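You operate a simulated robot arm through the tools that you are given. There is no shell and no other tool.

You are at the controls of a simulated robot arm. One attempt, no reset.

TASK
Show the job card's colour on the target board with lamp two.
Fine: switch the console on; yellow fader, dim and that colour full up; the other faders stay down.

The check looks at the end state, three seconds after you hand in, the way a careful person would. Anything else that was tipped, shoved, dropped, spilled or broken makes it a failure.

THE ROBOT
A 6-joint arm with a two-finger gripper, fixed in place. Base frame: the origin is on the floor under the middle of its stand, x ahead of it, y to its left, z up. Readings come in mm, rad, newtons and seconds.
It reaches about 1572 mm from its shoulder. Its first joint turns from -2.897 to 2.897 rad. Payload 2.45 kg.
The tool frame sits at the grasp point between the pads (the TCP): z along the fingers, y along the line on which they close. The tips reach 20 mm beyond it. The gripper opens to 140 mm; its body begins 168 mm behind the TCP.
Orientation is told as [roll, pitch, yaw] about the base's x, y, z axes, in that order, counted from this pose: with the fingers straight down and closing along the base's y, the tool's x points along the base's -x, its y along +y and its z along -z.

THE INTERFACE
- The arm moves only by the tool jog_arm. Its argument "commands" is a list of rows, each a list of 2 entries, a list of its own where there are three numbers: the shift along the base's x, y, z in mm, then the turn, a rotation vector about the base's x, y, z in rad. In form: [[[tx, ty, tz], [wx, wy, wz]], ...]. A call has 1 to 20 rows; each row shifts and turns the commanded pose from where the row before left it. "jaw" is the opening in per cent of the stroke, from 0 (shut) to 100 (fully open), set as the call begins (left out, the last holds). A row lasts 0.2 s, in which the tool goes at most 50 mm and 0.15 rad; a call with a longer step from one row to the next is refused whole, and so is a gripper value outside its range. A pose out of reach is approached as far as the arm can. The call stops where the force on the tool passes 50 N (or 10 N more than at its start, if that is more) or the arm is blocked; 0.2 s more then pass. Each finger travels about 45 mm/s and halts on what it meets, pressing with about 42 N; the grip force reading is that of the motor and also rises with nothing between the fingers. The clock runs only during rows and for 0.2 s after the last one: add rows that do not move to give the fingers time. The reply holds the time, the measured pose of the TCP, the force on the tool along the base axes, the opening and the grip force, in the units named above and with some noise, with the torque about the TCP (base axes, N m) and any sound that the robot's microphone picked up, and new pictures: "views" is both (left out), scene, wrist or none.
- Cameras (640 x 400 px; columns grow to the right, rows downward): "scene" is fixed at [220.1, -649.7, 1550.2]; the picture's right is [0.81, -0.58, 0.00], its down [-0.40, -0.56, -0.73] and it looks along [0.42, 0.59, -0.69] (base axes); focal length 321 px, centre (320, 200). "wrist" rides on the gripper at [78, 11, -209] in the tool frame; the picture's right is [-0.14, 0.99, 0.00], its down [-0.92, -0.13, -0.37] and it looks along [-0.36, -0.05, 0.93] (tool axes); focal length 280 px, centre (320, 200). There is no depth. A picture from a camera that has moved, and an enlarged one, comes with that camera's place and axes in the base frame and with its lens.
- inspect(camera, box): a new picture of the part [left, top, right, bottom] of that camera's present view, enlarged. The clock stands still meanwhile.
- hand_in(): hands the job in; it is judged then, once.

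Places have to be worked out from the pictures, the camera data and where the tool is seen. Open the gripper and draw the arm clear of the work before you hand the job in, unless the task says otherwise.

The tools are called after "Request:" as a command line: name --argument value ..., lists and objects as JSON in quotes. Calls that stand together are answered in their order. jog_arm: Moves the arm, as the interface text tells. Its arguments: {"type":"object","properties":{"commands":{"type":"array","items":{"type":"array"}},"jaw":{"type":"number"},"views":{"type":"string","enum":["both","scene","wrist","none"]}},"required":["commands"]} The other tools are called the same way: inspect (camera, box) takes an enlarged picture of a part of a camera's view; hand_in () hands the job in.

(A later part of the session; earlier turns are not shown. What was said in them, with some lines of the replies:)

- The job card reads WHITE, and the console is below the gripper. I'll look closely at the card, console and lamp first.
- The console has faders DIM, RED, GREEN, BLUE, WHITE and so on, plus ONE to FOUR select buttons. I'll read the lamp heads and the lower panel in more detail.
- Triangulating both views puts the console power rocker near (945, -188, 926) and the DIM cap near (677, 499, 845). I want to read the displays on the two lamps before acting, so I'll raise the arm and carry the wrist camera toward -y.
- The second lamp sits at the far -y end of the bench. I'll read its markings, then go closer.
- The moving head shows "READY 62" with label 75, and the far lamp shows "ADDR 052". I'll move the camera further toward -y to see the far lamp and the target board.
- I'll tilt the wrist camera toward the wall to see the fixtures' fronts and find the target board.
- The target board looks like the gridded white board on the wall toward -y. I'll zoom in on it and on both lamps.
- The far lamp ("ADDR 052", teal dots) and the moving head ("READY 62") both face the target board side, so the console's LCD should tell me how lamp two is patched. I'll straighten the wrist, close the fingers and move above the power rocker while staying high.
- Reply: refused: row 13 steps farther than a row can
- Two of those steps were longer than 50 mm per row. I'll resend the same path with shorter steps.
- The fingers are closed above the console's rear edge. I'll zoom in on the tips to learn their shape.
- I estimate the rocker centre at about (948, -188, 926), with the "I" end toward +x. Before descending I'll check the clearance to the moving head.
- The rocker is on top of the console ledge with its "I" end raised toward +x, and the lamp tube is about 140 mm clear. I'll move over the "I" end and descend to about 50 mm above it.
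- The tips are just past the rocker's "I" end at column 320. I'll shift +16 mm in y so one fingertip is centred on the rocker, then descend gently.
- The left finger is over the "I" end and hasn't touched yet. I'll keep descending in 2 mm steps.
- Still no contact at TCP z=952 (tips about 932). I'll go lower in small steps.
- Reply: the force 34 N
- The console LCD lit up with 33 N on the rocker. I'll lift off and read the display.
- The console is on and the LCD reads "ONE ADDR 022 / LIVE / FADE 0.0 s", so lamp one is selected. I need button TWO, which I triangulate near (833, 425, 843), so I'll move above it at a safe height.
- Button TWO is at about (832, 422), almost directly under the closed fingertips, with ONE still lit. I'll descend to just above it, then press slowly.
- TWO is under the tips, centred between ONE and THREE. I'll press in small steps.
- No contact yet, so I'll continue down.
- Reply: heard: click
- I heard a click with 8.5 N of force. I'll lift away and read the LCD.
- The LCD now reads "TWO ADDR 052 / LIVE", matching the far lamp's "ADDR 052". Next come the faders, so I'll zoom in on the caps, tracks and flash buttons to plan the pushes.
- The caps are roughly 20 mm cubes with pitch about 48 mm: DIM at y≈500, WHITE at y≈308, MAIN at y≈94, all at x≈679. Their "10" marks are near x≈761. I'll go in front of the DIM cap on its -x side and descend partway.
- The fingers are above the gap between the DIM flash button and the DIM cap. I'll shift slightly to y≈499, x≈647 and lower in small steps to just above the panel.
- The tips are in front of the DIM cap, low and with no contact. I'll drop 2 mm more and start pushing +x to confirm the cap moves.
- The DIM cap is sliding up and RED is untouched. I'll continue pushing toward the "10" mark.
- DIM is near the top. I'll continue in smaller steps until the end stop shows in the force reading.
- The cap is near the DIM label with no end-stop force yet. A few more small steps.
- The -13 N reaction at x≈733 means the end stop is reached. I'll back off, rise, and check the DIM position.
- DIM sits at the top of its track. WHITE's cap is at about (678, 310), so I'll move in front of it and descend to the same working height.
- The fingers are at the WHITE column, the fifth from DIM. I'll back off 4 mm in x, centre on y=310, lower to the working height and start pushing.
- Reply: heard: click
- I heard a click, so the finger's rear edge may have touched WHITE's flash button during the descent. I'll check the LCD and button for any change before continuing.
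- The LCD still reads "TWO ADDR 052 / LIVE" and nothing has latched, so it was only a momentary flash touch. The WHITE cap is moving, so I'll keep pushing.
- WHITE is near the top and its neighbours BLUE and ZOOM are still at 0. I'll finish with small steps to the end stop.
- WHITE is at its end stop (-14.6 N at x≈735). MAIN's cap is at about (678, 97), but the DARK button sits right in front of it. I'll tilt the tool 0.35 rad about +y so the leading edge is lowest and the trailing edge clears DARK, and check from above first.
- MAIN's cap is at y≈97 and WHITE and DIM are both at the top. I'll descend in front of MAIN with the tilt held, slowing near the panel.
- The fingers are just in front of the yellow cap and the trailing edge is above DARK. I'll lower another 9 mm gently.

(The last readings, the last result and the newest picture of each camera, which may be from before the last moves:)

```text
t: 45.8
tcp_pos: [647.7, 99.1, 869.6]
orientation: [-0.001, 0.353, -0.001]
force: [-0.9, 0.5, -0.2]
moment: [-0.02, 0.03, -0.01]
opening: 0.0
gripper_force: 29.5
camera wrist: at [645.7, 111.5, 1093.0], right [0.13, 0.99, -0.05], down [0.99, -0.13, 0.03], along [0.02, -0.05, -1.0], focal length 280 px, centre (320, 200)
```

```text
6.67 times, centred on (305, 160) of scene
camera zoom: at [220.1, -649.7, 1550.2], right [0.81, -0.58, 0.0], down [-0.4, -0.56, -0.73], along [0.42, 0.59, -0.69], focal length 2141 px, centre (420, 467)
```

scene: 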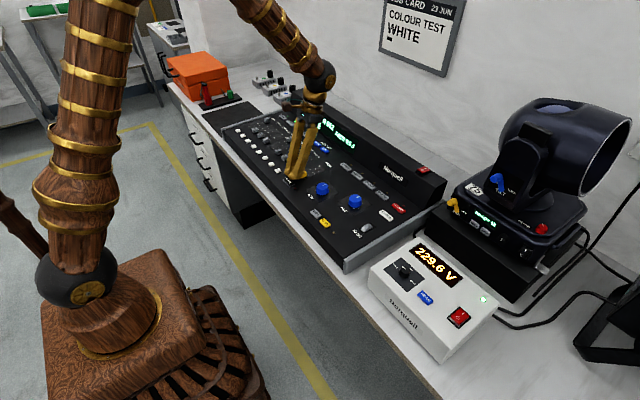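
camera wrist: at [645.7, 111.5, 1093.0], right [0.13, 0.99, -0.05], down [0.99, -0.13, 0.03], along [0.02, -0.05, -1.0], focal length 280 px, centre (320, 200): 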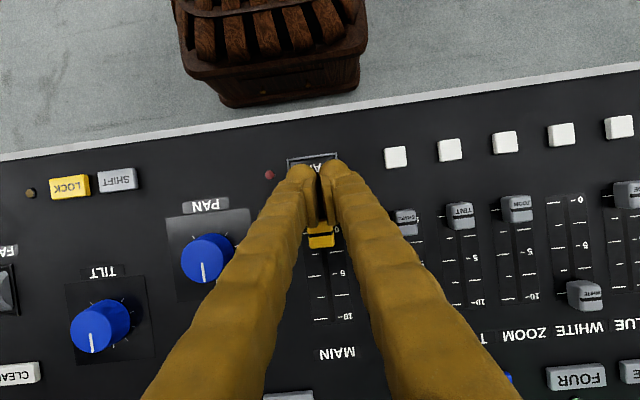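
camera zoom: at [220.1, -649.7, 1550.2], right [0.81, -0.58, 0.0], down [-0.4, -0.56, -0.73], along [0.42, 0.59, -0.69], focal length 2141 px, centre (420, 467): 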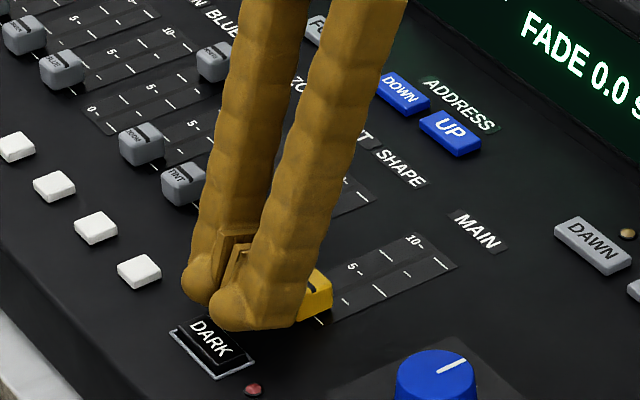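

The leading edge is low behind the yellow cap with no click or contact force. I'll start pushing +x.

Request:
jog_arm --commands '[[[4, 0, 0], [0, 0, 0]], [[4, 0, 0], [0, 0, 0]], [[4, 0, 0], [0, 0, 0]], [[4, 0, 0], [0, 0, 0]], [[4, 0, 0], [0, 0, 0]], [[4, 0, 0], [0, 0, 0]]]' --views "both"

Request:
inspect --camera "scene" --box '[265, 130, 345, 190]'

```text
t: 47.2
tcp_pos: [672.9, 100.0, 870.7]
orientation: [0.001, 0.351, -0.001]
force: [-0.3, 0.7, 0.3]
moment: [-0.01, 0.02, 0.0]
opening: 0.0
gripper_force: 29.4
camera wrist: at [670.2, 111.7, 1092.7], right [0.13, 0.99, -0.05], down [0.99, -0.13, 0.03], along [0.02, -0.05, -1.0], focal length 280 px, centre (320, 200)
```

scene: 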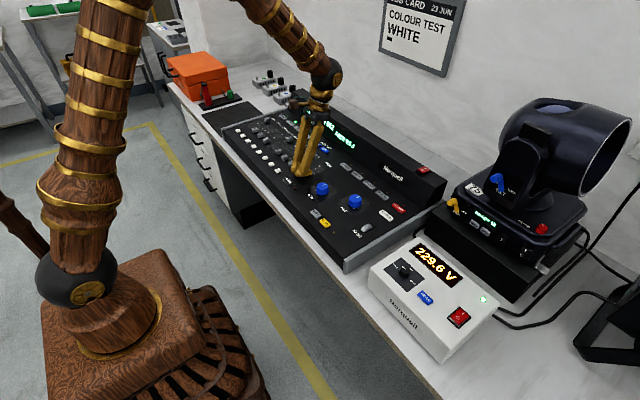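
wrist: 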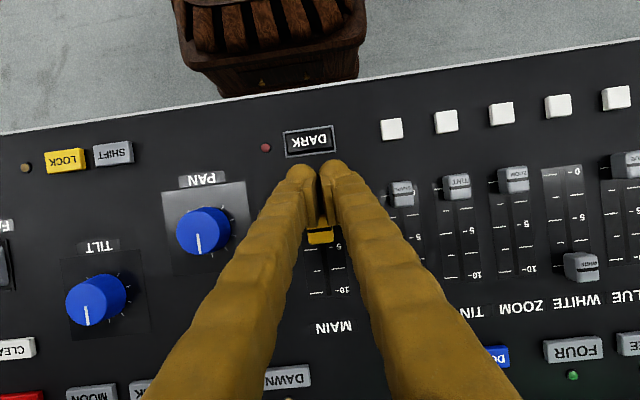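

```text
6.67 times, centred on (305, 160) of scene
camera zoom: at [220.1, -649.7, 1550.2], right [0.81, -0.58, 0.0], down [-0.4, -0.56, -0.73], along [0.42, 0.59, -0.69], focal length 2141 px, centre (420, 467)
```

zoom: 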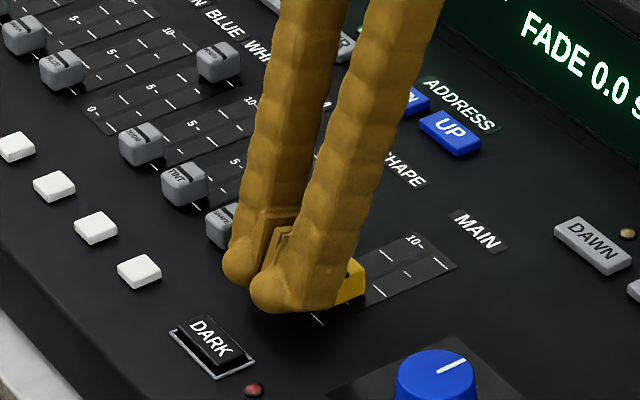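

MAIN is moving cleanly and DARK is clear behind. I'll continue the push.

Request:
jog_arm --commands '[[[5, 0, 0], [0, 0, 0]], [[5, 0, 0], [0, 0, 0]], [[5, 0, 0], [0, 0, 0]], [[5, 0, 0], [0, 0, 0]], [[5, 0, 0], [0, 0, 0]], [[5, 0, 0], [0, 0, 0]], [[5, 0, 0], [0, 0, 0]], [[5, 0, 0], [0, 0, 0]], [[4, 0, 0], [0, 0, 0]], [[4, 0, 0], [0, 0, 0]]]' --views "both"

Request:
inspect --camera "scene" --box '[275, 120, 355, 180]'

```text
t: 49.4
tcp_pos: [719.2, 99.3, 872.0]
orientation: [-0.001, 0.348, 0.001]
force: [1.1, 1.0, 0.5]
moment: [0.01, -0.01, -0.03]
opening: 0.0
gripper_force: 29.8
camera wrist: at [718.4, 111.1, 1093.9], right [0.13, 0.99, -0.05], down [0.99, -0.13, 0.03], along [0.02, -0.05, -1.0], focal length 280 px, centre (320, 200)
```

scene: 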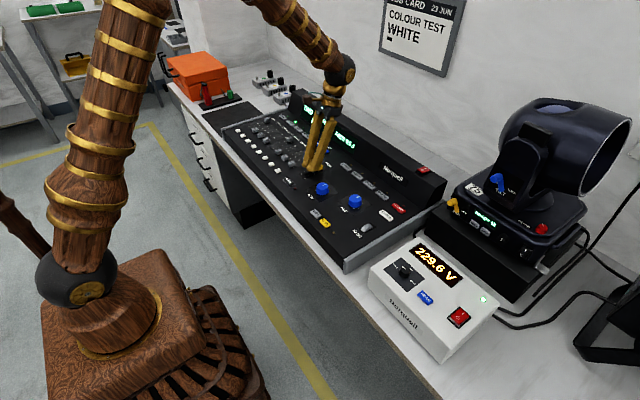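
wrist: 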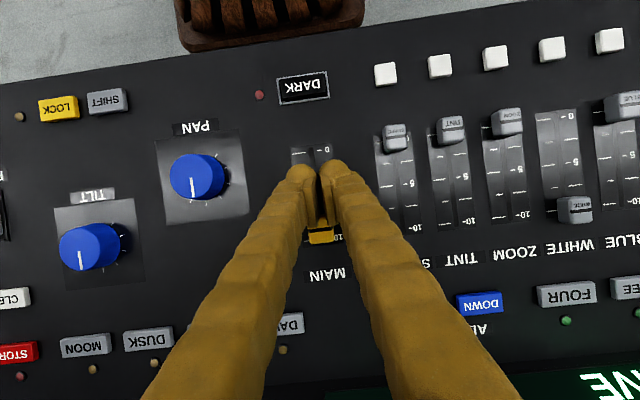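

```text
6.67 times, centred on (315, 150) of scene
camera zoom: at [220.1, -649.7, 1550.2], right [0.81, -0.58, 0.0], down [-0.4, -0.56, -0.73], along [0.42, 0.59, -0.69], focal length 2141 px, centre (353, 533)
```

zoom: 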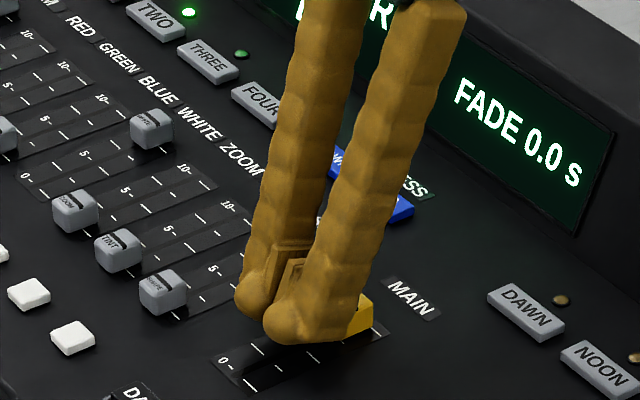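

MAIN is near 9 with no end-stop force yet. I'll finish in small steps.

Request:
jog_arm --commands '[[[3, 0, 0], [0, 0, 0]], [[3, 0, 0], [0, 0, 0]], [[2, 0, 0], [0, 0, 0]], [[2, 0, 0], [0, 0, 0]]]' --views "scene"

Request:
inspect --camera "scene" --box '[285, 120, 355, 175]'

```text
t: 50.4
tcp_pos: [729.4, 98.6, 869.2]
orientation: [-0.001, 0.352, 0.001]
force: [-0.8, -0.5, 0.4]
moment: [-0.01, 0.01, 0.03]
opening: 0.0
gripper_force: 29.0
```

scene: 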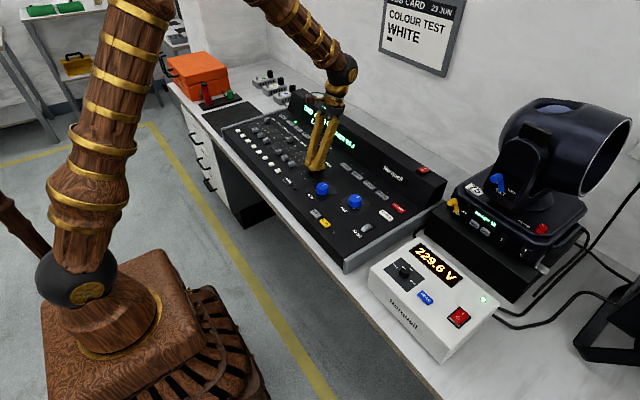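

```text
7.27 times, centred on (320, 148) of scene
camera zoom: at [220.1, -649.7, 1550.2], right [0.81, -0.58, 0.0], down [-0.4, -0.56, -0.73], along [0.42, 0.59, -0.69], focal length 2336 px, centre (320, 582)
```

zoom: 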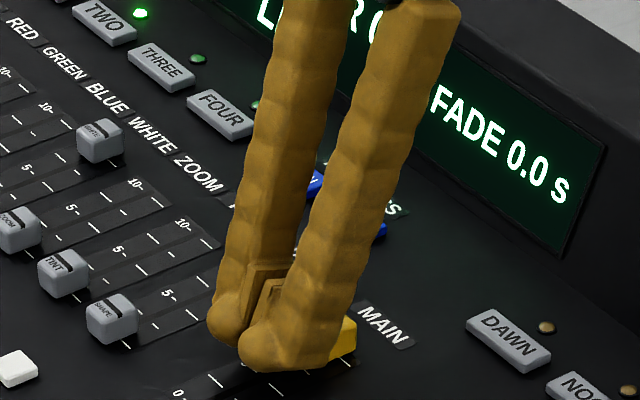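

Still free at x≈729. I'll take a few more small steps up to the stop.

Request:
jog_arm --commands '[[[1.5, 0, 0], [0, 0, 0]], [[1.5, 0, 0], [0, 0, 0]], [[1.5, 0, 0], [0, 0, 0]], [[1, 0, 0], [0, 0, 0]], [[1, 0, 0], [0, 0, 0]]]' --views "scene"

Request:
inspect --camera "scene" --box '[285, 120, 355, 175]'

```text
t: 51.6
tcp_pos: [735.2, 100.1, 869.9]
orientation: [-0.002, 0.351, 0.001]
force: [-11.0, -1.1, 0.9]
moment: [-0.04, 0.14, -0.09]
opening: 6.0
gripper_force: 29.5
```

scene: 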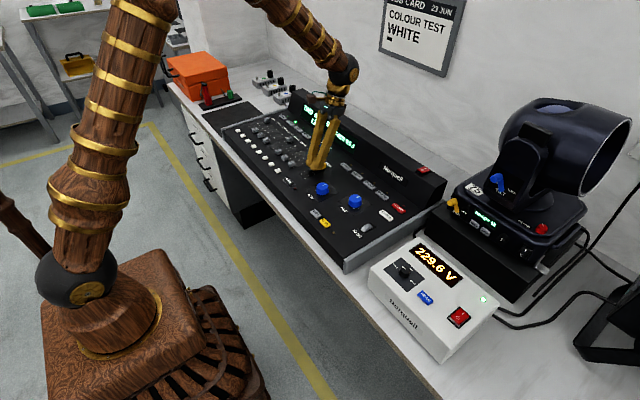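

```text
7.27 times, centred on (320, 148) of scene
camera zoom: at [220.1, -649.7, 1550.2], right [0.81, -0.58, 0.0], down [-0.4, -0.56, -0.73], along [0.42, 0.59, -0.69], focal length 2336 px, centre (320, 582)
```

zoom: 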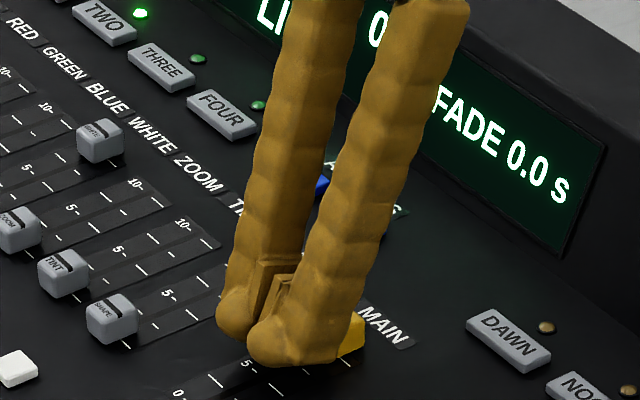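

MAIN is at its end stop (-11 N). I'll back off slightly, rise straight up, undo the tilt, and check all faders.

Request:
jog_arm --commands '[[[-5, 0, 0], [0, 0, 0]], [[-5, 0, 0], [0, 0, 0]], [[0, 0, 40], [0, 0, 0]], [[0, 0, 50], [0, 0, 0]], [[0, 0, 50], [0, -0.1, 0]], [[0, 0, 50], [0, -0.1, 0]], [[-40, 0, 20], [0, -0.1, 0]], [[-40, 0, 20], [0, -0.05, 0]], [[-40, 0, 20], [0, 0, 0]]]' --jaw 0 --views "both"

Request:
inspect --camera "scene" --box '[225, 90, 385, 190]'

Request:
inspect --camera "wrist" --box '[300, 100, 640, 310]'

```text
t: 53.6
tcp_pos: [606.2, 97.1, 1119.0]
orientation: [-0.001, 0.001, 0.0]
force: [-0.7, 0.4, -0.1]
moment: [0.01, 0.02, 0.01]
opening: 0.0
gripper_force: 29.2
camera wrist: at [527.5, 109.9, 1327.4], right [0.14, 0.99, 0.0], down [0.92, -0.13, 0.37], along [0.37, -0.05, -0.93], focal length 280 px, centre (320, 200)
```

scene: 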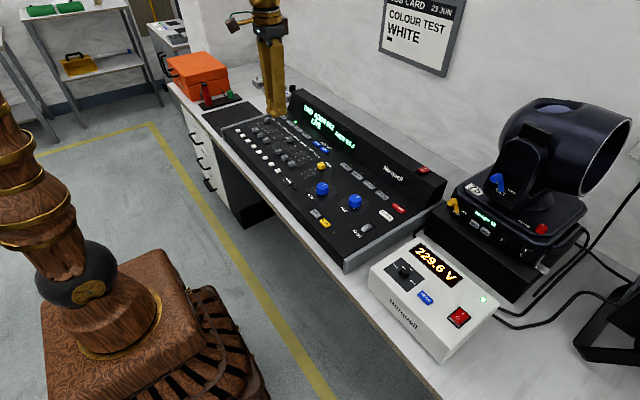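
wrist: 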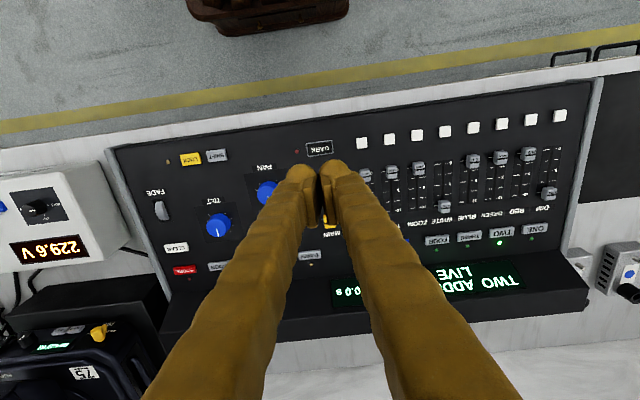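

```text
4.00 times, centred on (305, 140) of scene
camera zoom: at [220.1, -649.7, 1550.2], right [0.81, -0.58, 0.0], down [-0.4, -0.56, -0.73], along [0.42, 0.59, -0.69], focal length 1285 px, centre (380, 440)
```

zoom: 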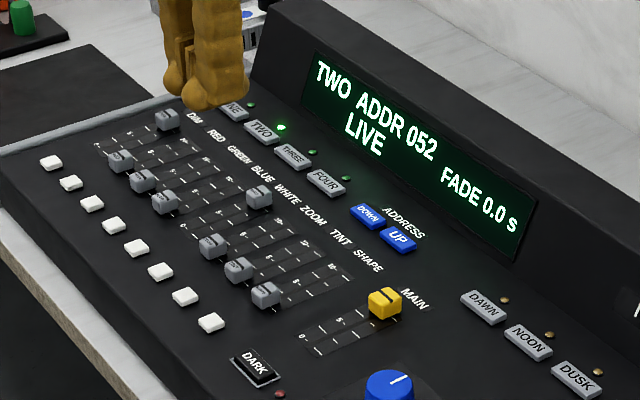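

```text
1.88 times, centred on (470, 205) of wrist
camera zoom: at [527.5, 109.9, 1327.4], right [0.14, 0.99, 0.0], down [0.92, -0.13, 0.37], along [0.37, -0.05, -0.93], focal length 528 px, centre (38, 191)
```

zoom: 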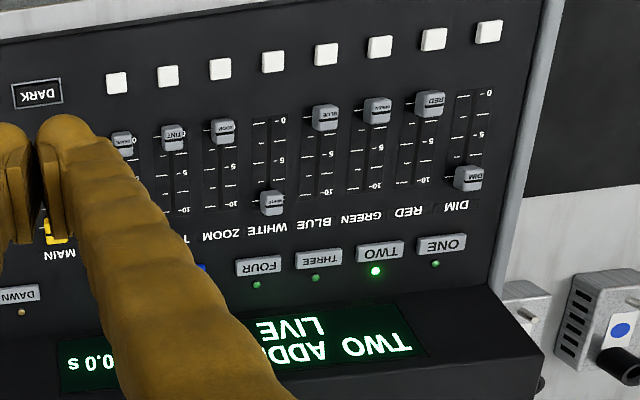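

DIM, WHITE and MAIN are at 10, all other faders are at 0, TWO is lit and the LCD shows LIVE. Now I'll check that the light actually lands on the target board, raising the arm high and moving toward -y to look.

Request:
jog_arm --commands '[[[-5, 0, 48], [0, 0, 0]], [[-5, 0, 48], [0, 0, 0]], [[-5, 0, 48], [0, 0, 0]], [[-5, 0, 48], [0, 0, 0]], [[-5, 0, 48], [0, 0, 0]], [[-5, 0, 48], [0, 0, 0]], [[-5, 0, 40], [0, 0, 0]], [[0, -49, 0], [0, 0, 0]], [[0, -49, 0], [0, 0, 0]], [[0, -49, 0], [0, 0, 0]], [[0, -49, 0], [0, 0, 0]], [[0, -49, 0], [0, 0, 0]], [[0, -49, 0], [0, 0, 0]], [[0, -49, 0], [0, -0.14, 0]], [[0, -49, 0], [0, -0.14, 0]], [[0, -49, 0], [0, -0.14, 0]], [[0, -49, 0], [0, -0.14, 0]], [[0, -49, 0], [0, -0.14, 0]], [[0, -49, 0], [0, -0.14, 0]], [[0, -49, 0], [0, 0, 0]]]' --views "both"

```text
t: 57.8
tcp_pos: [566.5, -537.0, 1448.4]
orientation: [-0.002, -0.841, 0.003]
force: [-0.2, 0.3, 0.7]
moment: [-0.05, 0.07, -0.04]
opening: 0.1
gripper_force: 29.2
camera wrist: at [359.2, -524.8, 1529.0], right [0.09, 0.99, 0.1], down [0.34, -0.13, 0.93], along [0.94, -0.05, -0.35], focal length 280 px, centre (320, 200)
```

scene: 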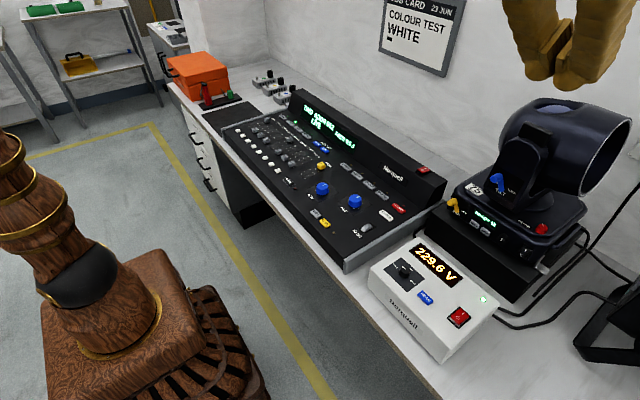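
wrist: 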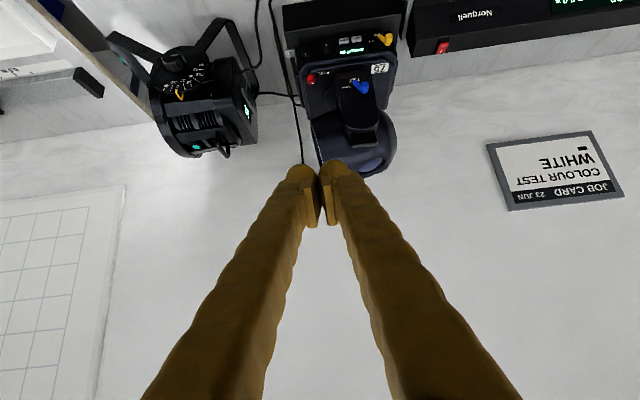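

The target board is to the left of the view. I'll yaw the camera toward -y to see all of it.

Request:
jog_arm --commands '[[[0, 0, 0], [0, 0, -0.14]], [[0, 0, 0], [0, 0, -0.14]], [[0, 0, 0], [0, 0, -0.14]], [[0, 0, 0], [0, 0, -0.14]], [[0, 0, 0], [0, 0, -0.14]]]' --views "both"

```text
t: 59.0
tcp_pos: [571.0, -538.0, 1448.6]
orientation: [-0.002, -0.838, -0.698]
force: [-0.3, 0.4, -0.6]
moment: [0.0, -0.02, 0.0]
opening: 0.1
gripper_force: 29.4
camera wrist: at [417.9, -394.4, 1528.8], right [0.71, 0.7, 0.1], down [0.18, -0.32, 0.93], along [0.68, -0.64, -0.35], focal length 280 px, centre (320, 200)
```

scene: 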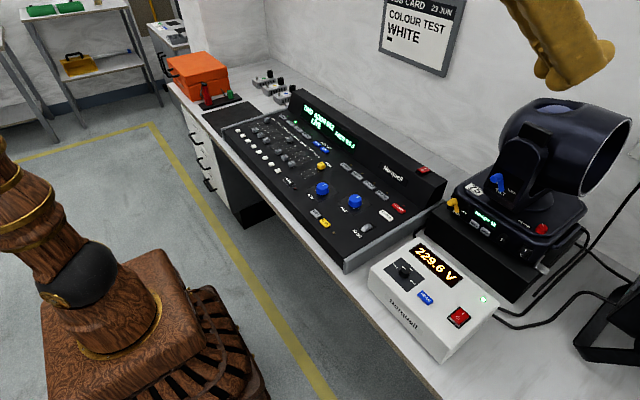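
wrist: 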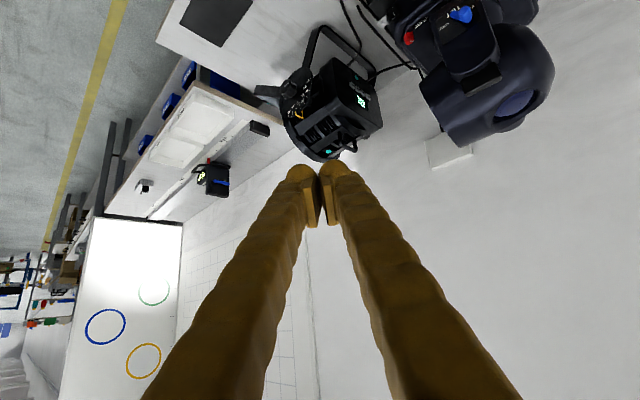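

A board with coloured rings stands at the far -y end and looks lit. I'll zoom in on it.

Request:
inspect --camera "wrist" --box '[40, 200, 240, 400]'

Request:
inspect --camera "wrist" --box '[240, 20, 400, 170]'

Request:
inspect --camera "wrist" --box '[180, 140, 250, 210]'

```text
2.00 times, centred on (140, 300) of wrist
camera zoom: at [417.9, -394.4, 1528.8], right [0.71, 0.7, 0.1], down [0.18, -0.32, 0.93], along [0.68, -0.64, -0.35], focal length 561 px, centre (680, 0)
```

zoom: 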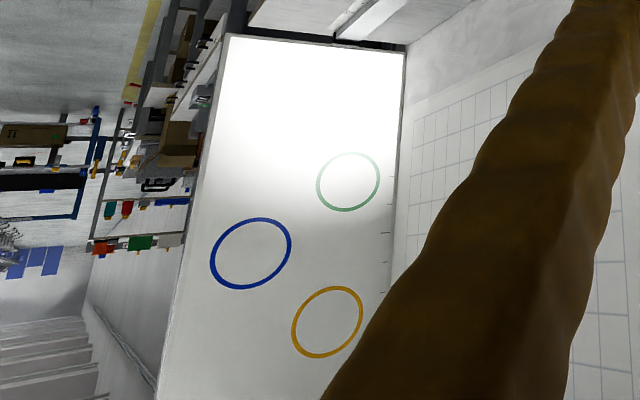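

```text
2.67 times, centred on (320, 95) of wrist
camera zoom: at [417.9, -394.4, 1528.8], right [0.71, 0.7, 0.1], down [0.18, -0.32, 0.93], along [0.68, -0.64, -0.35], focal length 748 px, centre (320, 480)
```

zoom: 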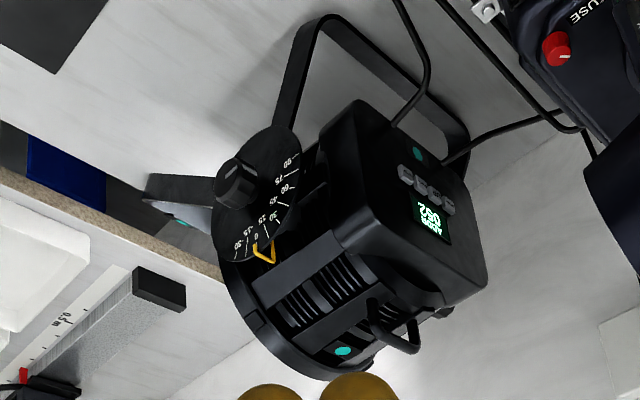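

```text
5.71 times, centred on (215, 175) of wrist
camera zoom: at [417.9, -394.4, 1528.8], right [0.71, 0.7, 0.1], down [0.18, -0.32, 0.93], along [0.68, -0.64, -0.35], focal length 1602 px, centre (920, 343)
```

zoom: 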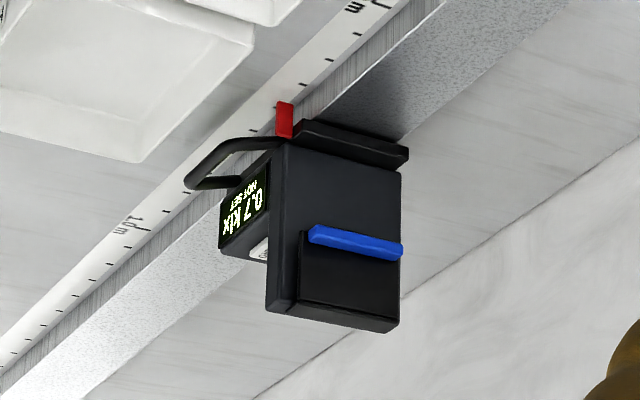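

The board is lit with a white pool of light from lamp two. I'll yaw further toward -y for an unobstructed view of the whole board.

Request:
jog_arm --commands '[[[0, 30, 0], [0, 0, -0.14]], [[0, 30, 0], [0, 0, -0.14]], [[0, 30, 0], [0, 0, -0.14]], [[0, 30, 0], [0, 0, -0.14]], [[0, 30, 0], [0, 0, -0.14]], [[0, 0, 0], [0, 0, -0.14]]]' --views "both"

Request:
inspect --camera "wrist" --box '[180, 160, 480, 400]'

```text
t: 60.4
tcp_pos: [568.7, -387.3, 1448.9]
orientation: [0.001, -0.84, -1.544]
force: [0.1, -0.1, -0.4]
moment: [0.0, -0.01, 0.02]
opening: 0.0
gripper_force: 29.4
camera wrist: at [573.9, -178.0, 1529.4], right [0.99, -0.06, 0.1], down [-0.12, -0.34, 0.93], along [-0.02, -0.94, -0.35], focal length 280 px, centre (320, 200)
```

scene: 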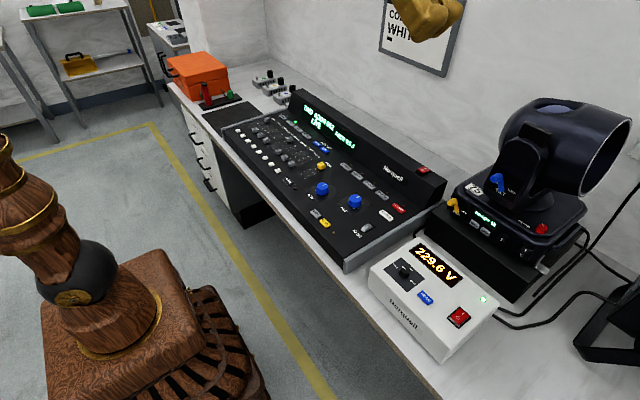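
wrist: 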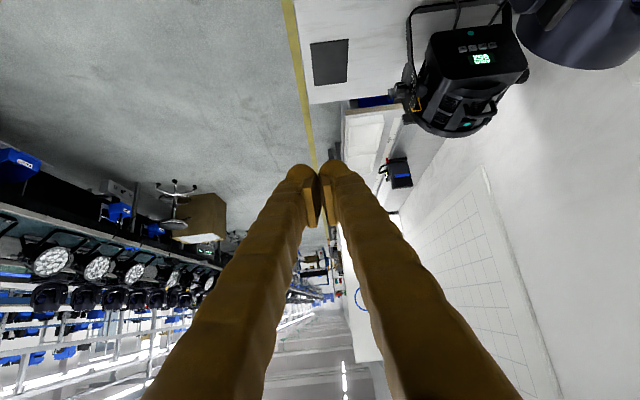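

```text
1.67 times, centred on (330, 280) of wrist
camera zoom: at [573.9, -178.0, 1529.4], right [0.99, -0.06, 0.1], down [-0.12, -0.34, 0.93], along [-0.02, -0.94, -0.35], focal length 467 px, centre (303, 67)
```

zoom: 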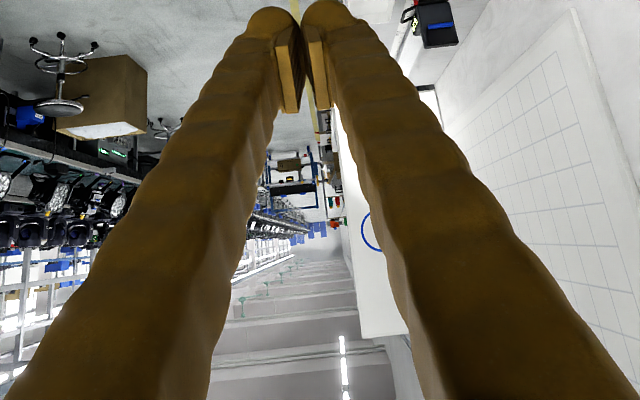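

The closed fingers block the view, so I'll open the gripper (needed at the end anyway) and adjust the yaw so the board appears between them.

Request:
jog_arm --commands '[[[0, 0, 0], [0, 0, 0.03]], [[0, 0, 0], [0, 0, 0]], [[0, 0, 0], [0, 0, 0]], [[0, 0, 0], [0, 0, 0]], [[0, 0, 0], [0, 0, 0]], [[0, 0, 0], [0, 0, 0]], [[0, 0, 0], [0, 0, 0]], [[0, 0, 0], [0, 0, 0]], [[0, 0, 0], [0, 0, 0]]]' --jaw 100 --views "wrist"

Request:
inspect --camera "wrist" --box '[280, 160, 440, 380]'

```text
t: 62.4
tcp_pos: [569.2, -388.3, 1449.2]
orientation: [0.001, -0.84, -1.511]
force: [-0.3, 0.3, 0.0]
moment: [0.06, -0.03, -0.02]
opening: 140.0
gripper_force: 0.0
camera wrist: at [568.1, -178.7, 1529.2], right [0.99, -0.03, 0.1], down [-0.11, -0.35, 0.93], along [0.01, -0.94, -0.35], focal length 280 px, centre (320, 200)
```

wrist: 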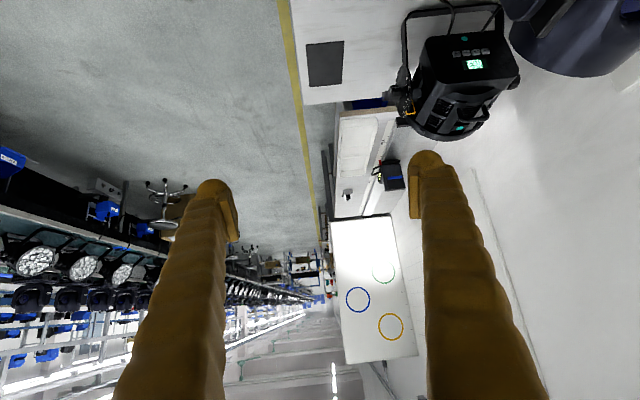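

```text
1.82 times, centred on (360, 270) of wrist
camera zoom: at [568.1, -178.7, 1529.2], right [0.99, -0.03, 0.1], down [-0.11, -0.35, 0.93], along [0.01, -0.94, -0.35], focal length 510 px, centre (247, 73)
```

zoom: 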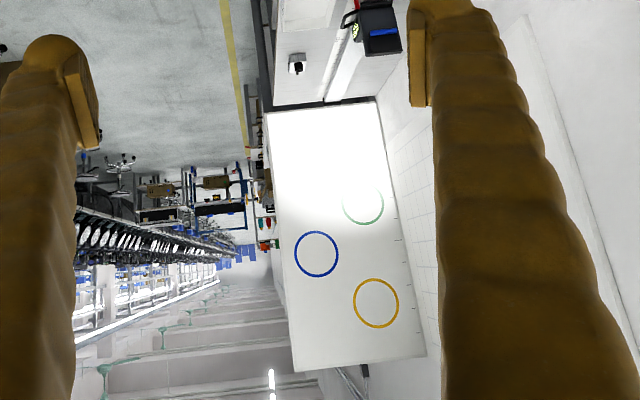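

The whole board is in view, lit plainly white on its lower half. DIM, WHITE and MAIN are up and the gripper is open. I'll bring the arm back to a neutral pose clear of the work and take a last look at the console.

Request:
jog_arm --commands '[[[0, 0, 0], [0, 0, 0.137]], [[0, 0, 0], [0, 0, 0.137]], [[0, 20, 0], [0, 0, 0.137]], [[0, 40, 0], [0, 0, 0.137]], [[0, 40, 0], [0, 0, 0.137]], [[0, 40, 0], [0, 0, 0.137]], [[0, 40, 0], [0, 0, 0.137]], [[0, 40, 0], [0, 0, 0.137]], [[0, 40, 0], [0, 0, 0.137]], [[0, 40, 0], [0, 0, 0.137]], [[0, 40, 0], [0, 0, 0.137]], [[-10, 40, 0], [0, 0.14, 0]], [[-10, 40, 0], [0, 0.14, 0]], [[-10, 40, 0], [0, 0.14, 0]], [[-10, 40, 0], [0, 0.14, 0]], [[-10, 40, 0], [0, 0.14, 0]], [[-10, 20, 0], [0, 0.14, 0]], [[0, 0, 0], [0, 0, 0]]]' --views "both"

Request:
inspect --camera "scene" --box '[225, 90, 385, 190]'

Request:
inspect --camera "wrist" --box '[190, 110, 460, 290]'

Request:
inspect --camera "scene" --box '[285, 150, 455, 260]'

```text
t: 63.8
tcp_pos: [617.7, -279.2, 1373.2]
orientation: [-0.068, -0.737, -0.703]
force: [6.3, -5.4, -8.6]
moment: [0.03, 0.32, -0.18]
opening: 139.7
gripper_force: 0.0
stopped in row 6: the force on the tool passed its limit at 67 N (the readings are from after the stop); the commanded pose is now the measured one
camera wrist: at [483.4, -130.7, 1472.8], right [0.75, 0.66, 0.04], down [0.26, -0.35, 0.9], along [0.61, -0.66, -0.44], focal length 280 px, centre (320, 200)
```

scene: 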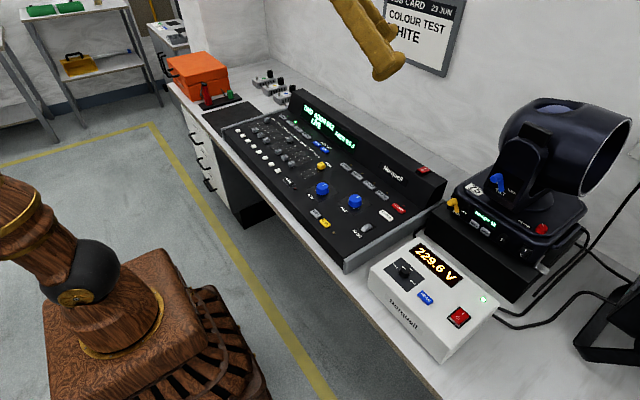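
wrist: 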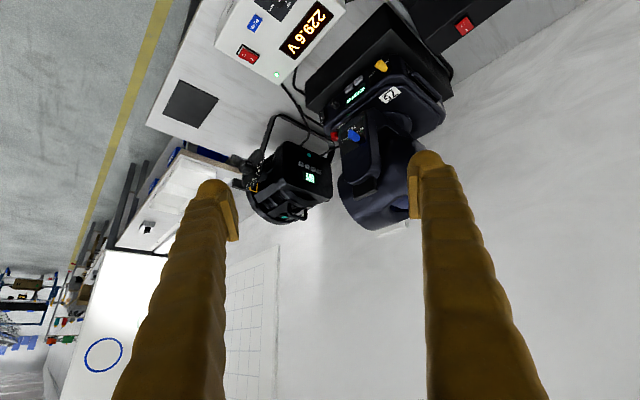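

```text
4.00 times, centred on (305, 140) of scene
camera zoom: at [220.1, -649.7, 1550.2], right [0.81, -0.58, 0.0], down [-0.4, -0.56, -0.73], along [0.42, 0.59, -0.69], focal length 1285 px, centre (380, 440)
```

zoom: 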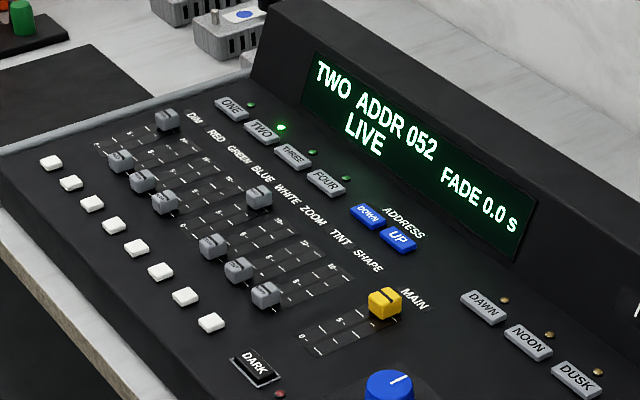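

```text
2.22 times, centred on (325, 200) of wrist
camera zoom: at [483.4, -130.7, 1472.8], right [0.75, 0.66, 0.04], down [0.26, -0.35, 0.9], along [0.61, -0.66, -0.44], focal length 623 px, centre (309, 200)
```

zoom: 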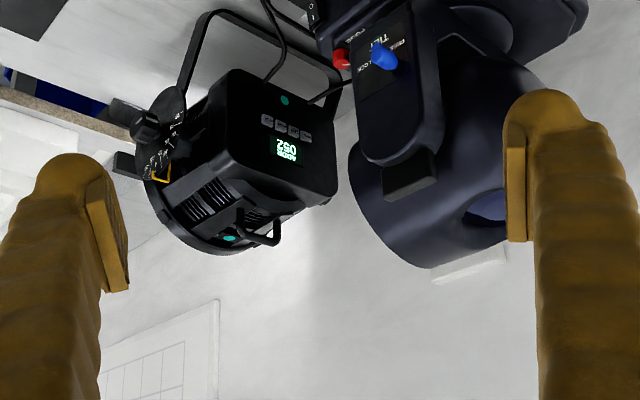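

```text
3.64 times, centred on (370, 205) of scene
camera zoom: at [220.1, -649.7, 1550.2], right [0.81, -0.58, 0.0], down [-0.4, -0.56, -0.73], along [0.42, 0.59, -0.69], focal length 1168 px, centre (138, 182)
```

zoom: 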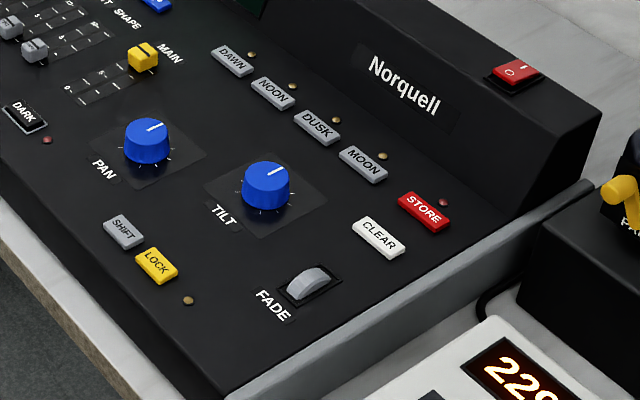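

The move stopped on a 67 N reading, with the tool drifting about 75 mm off the commanded path in open air. That looks like a wrist-singularity lurch, and the scene shows nothing disturbed. I'll hold still for a moment and re-read the state.

Request:
jog_arm --commands '[[[0, 0, 0], [0, 0, 0]], [[0, 0, 0], [0, 0, 0]], [[0, 0, 5], [0, 0, 0]]]' --views "both"

Request:
inspect --camera "scene" --box '[400, 60, 640, 260]'

```text
t: 64.5
tcp_pos: [608.8, -276.0, 1391.2]
orientation: [-0.059, -0.755, -0.707]
force: [0.0, -0.3, 0.3]
moment: [-0.04, 0.0, 0.0]
opening: 140.3
gripper_force: 0.1
camera wrist: at [472.2, -127.7, 1488.7], right [0.75, 0.66, 0.05], down [0.24, -0.35, 0.9], along [0.61, -0.67, -0.42], focal length 280 px, centre (320, 200)
```

scene: 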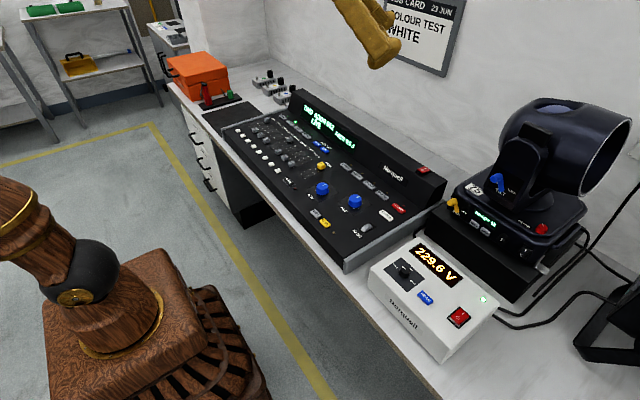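
wrist: 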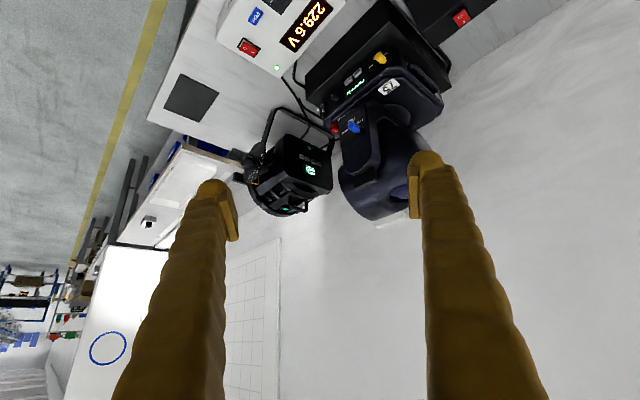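

```text
2.00 times, centred on (520, 160) of scene
camera zoom: at [220.1, -649.7, 1550.2], right [0.81, -0.58, 0.0], down [-0.4, -0.56, -0.73], along [0.42, 0.59, -0.69], focal length 642 px, centre (-80, 280)
```

zoom: 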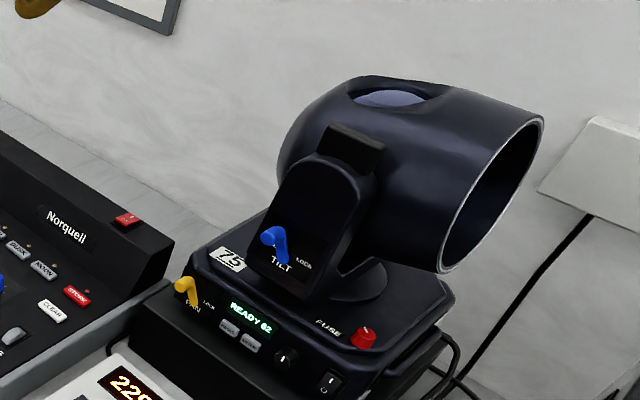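

The force is back to zero and everything in the scene is in place, so it was a dynamic lurch and not a collision. I'll straighten the tool slowly, removing the tilt first and then the yaw.

Request:
jog_arm --commands '[[[0, 0, 0], [0.049, 0.0574, 0]], [[0, 0, 0], [0.049, 0.0574, 0]], [[0, 0, 0], [0.049, 0.0574, 0]], [[0, 0, 0], [0.049, 0.0574, 0]], [[0, 0, 0], [0.049, 0.0574, 0]], [[0, 0, 0], [0.049, 0.0574, 0]], [[0, 0, 0], [0.049, 0.0574, 0]], [[0, 0, 0], [0.049, 0.0574, 0]], [[0, 0, 0], [0.049, 0.0574, 0]], [[0, 0, 0], [0.049, 0.0574, 0]]]' --views "scene"

```text
t: 66.8
tcp_pos: [606.6, -276.6, 1391.3]
orientation: [-0.059, 0.001, -0.707]
force: [-0.4, 0.7, -0.7]
moment: [0.0, -0.04, 0.02]
opening: 139.9
gripper_force: 0.1
```

scene: 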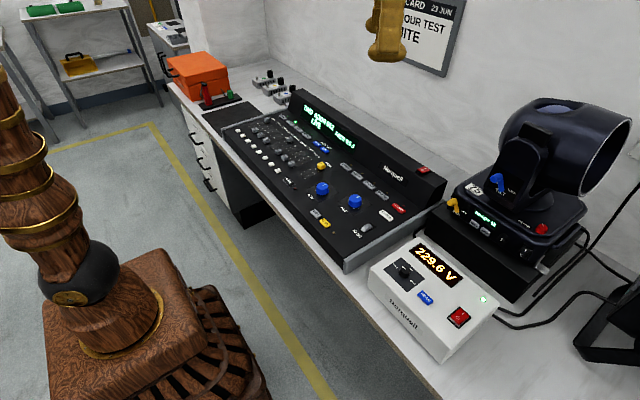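

That went smoothly. Now I'll remove the yaw while retreating slowly toward +y and -x, high above the console.

Request:
jog_arm --commands '[[[0, 25, 0], [0, 0, 0.0707]], [[0, 25, 0], [0, 0, 0.0707]], [[0, 25, 0], [0, 0, 0.0707]], [[0, 25, 0], [0, 0, 0.0707]], [[0, 25, 0], [0, 0, 0.0707]], [[0, 25, 0], [0, 0, 0.0707]], [[0, 25, 0], [0, 0, 0.0707]], [[0, 25, 0], [0, 0, 0.0707]], [[0, 25, 0], [0, 0, 0.0707]], [[0, 25, 0], [0, 0, 0.0707]], [[-10, 25, 0], [0, 0, 0]], [[-10, 25, 0], [0, 0, 0]], [[-10, 25, 0], [0, 0, 0]], [[-10, 25, 0], [0, 0, 0]], [[-10, 25, 0], [0, 0, 0]], [[0, 0, 0], [0, 0, 0]]]' --views "both"

Request:
inspect --camera "scene" --box '[225, 90, 385, 190]'

Request:
inspect --camera "wrist" --box '[100, 80, 600, 330]'

```text
t: 70.2
tcp_pos: [556.8, 99.7, 1389.1]
orientation: [-0.061, 0.001, -0.002]
force: [-0.7, -0.5, 0.6]
moment: [-0.02, 0.01, 0.02]
opening: 140.2
gripper_force: 0.0
camera wrist: at [479.9, 125.3, 1597.9], right [0.14, 0.99, -0.06], down [0.92, -0.11, 0.38], along [0.37, -0.11, -0.92], focal length 280 px, centre (320, 200)
```

scene: 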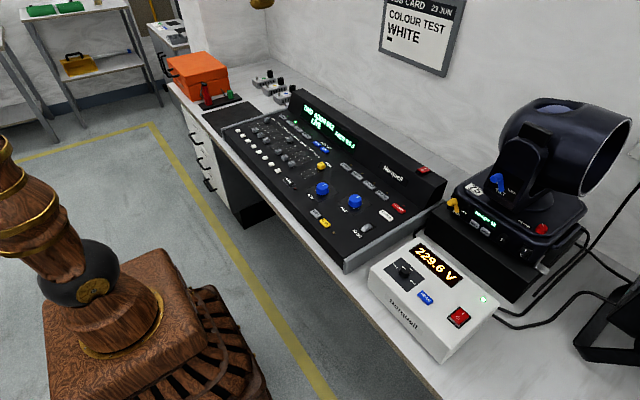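
wrist: 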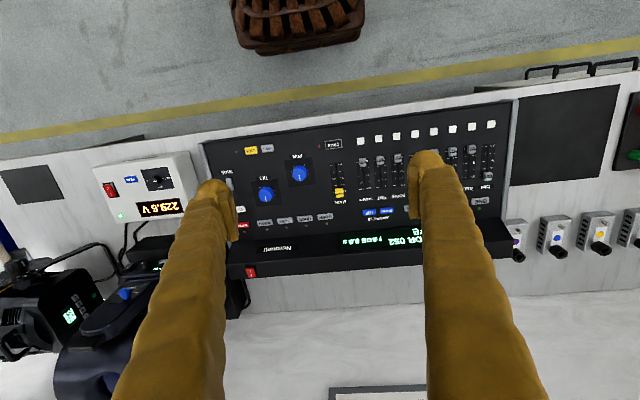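

```text
4.00 times, centred on (305, 140) of scene
camera zoom: at [220.1, -649.7, 1550.2], right [0.81, -0.58, 0.0], down [-0.4, -0.56, -0.73], along [0.42, 0.59, -0.69], focal length 1285 px, centre (380, 440)
```

zoom: 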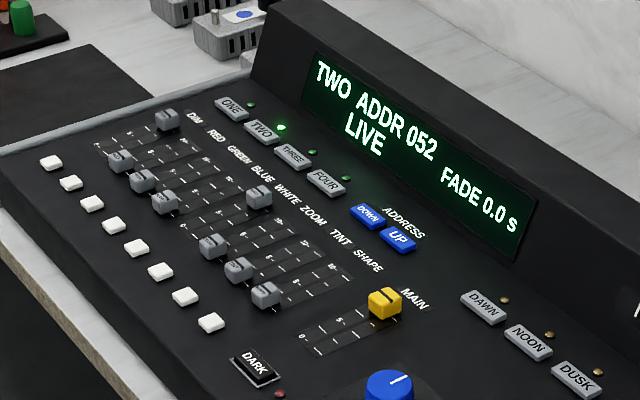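

```text
1.28 times, centred on (350, 205) of wrist
camera zoom: at [479.9, 125.3, 1597.9], right [0.14, 0.99, -0.06], down [0.92, -0.11, 0.38], along [0.37, -0.11, -0.92], focal length 359 px, centre (282, 194)
```

zoom: 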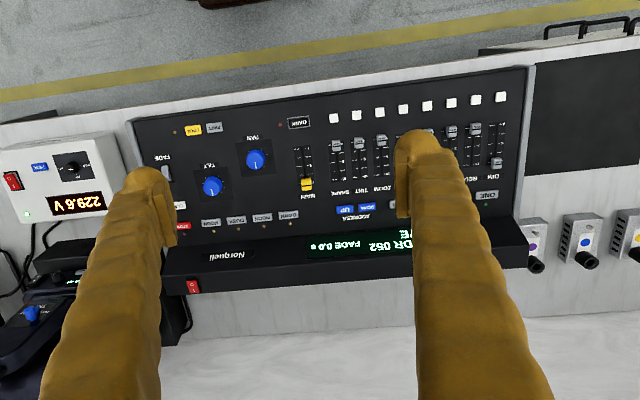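

Final check: the console is on with TWO (ADDR 052) selected and LIVE. MAIN, DIM and WHITE are at their top stops, the other faders are at 0, and DARK is off. The board was lit white, nothing is displaced, and the open gripper is well clear, so I'm handing in.

Request:
hand_in

```text
The job is handed in.
```

The target board is lit white by lamp two, and I've handed the job in. I don't have the check's result.

- **Console:** switched on, with button TWO selected. The display reads "TWO ADDR 052 / LIVE", which matches the address on lamp two's own screen.
- **Faders:** the yellow main fader, dim and white are pushed up to their end stops. All the other faders are still at 0.
- **Board:** a plain white pool of light falls on the lower half of the target board.

Two things happened along the way:

- **Click at the white fader:** I heard a click while lowering the fingers, most likely that fader's white button being brushed. The display didn't change and nothing stayed lit.
- **Force stop on the way back:** retracting the arm, one move stopped on a 67 N reading. There was nothing near the tool, the force fell back to zero, and the pictures show nothing moved. I take it to be a jolt from the arm's own motion.

The gripper is open and the arm is well above the bench.
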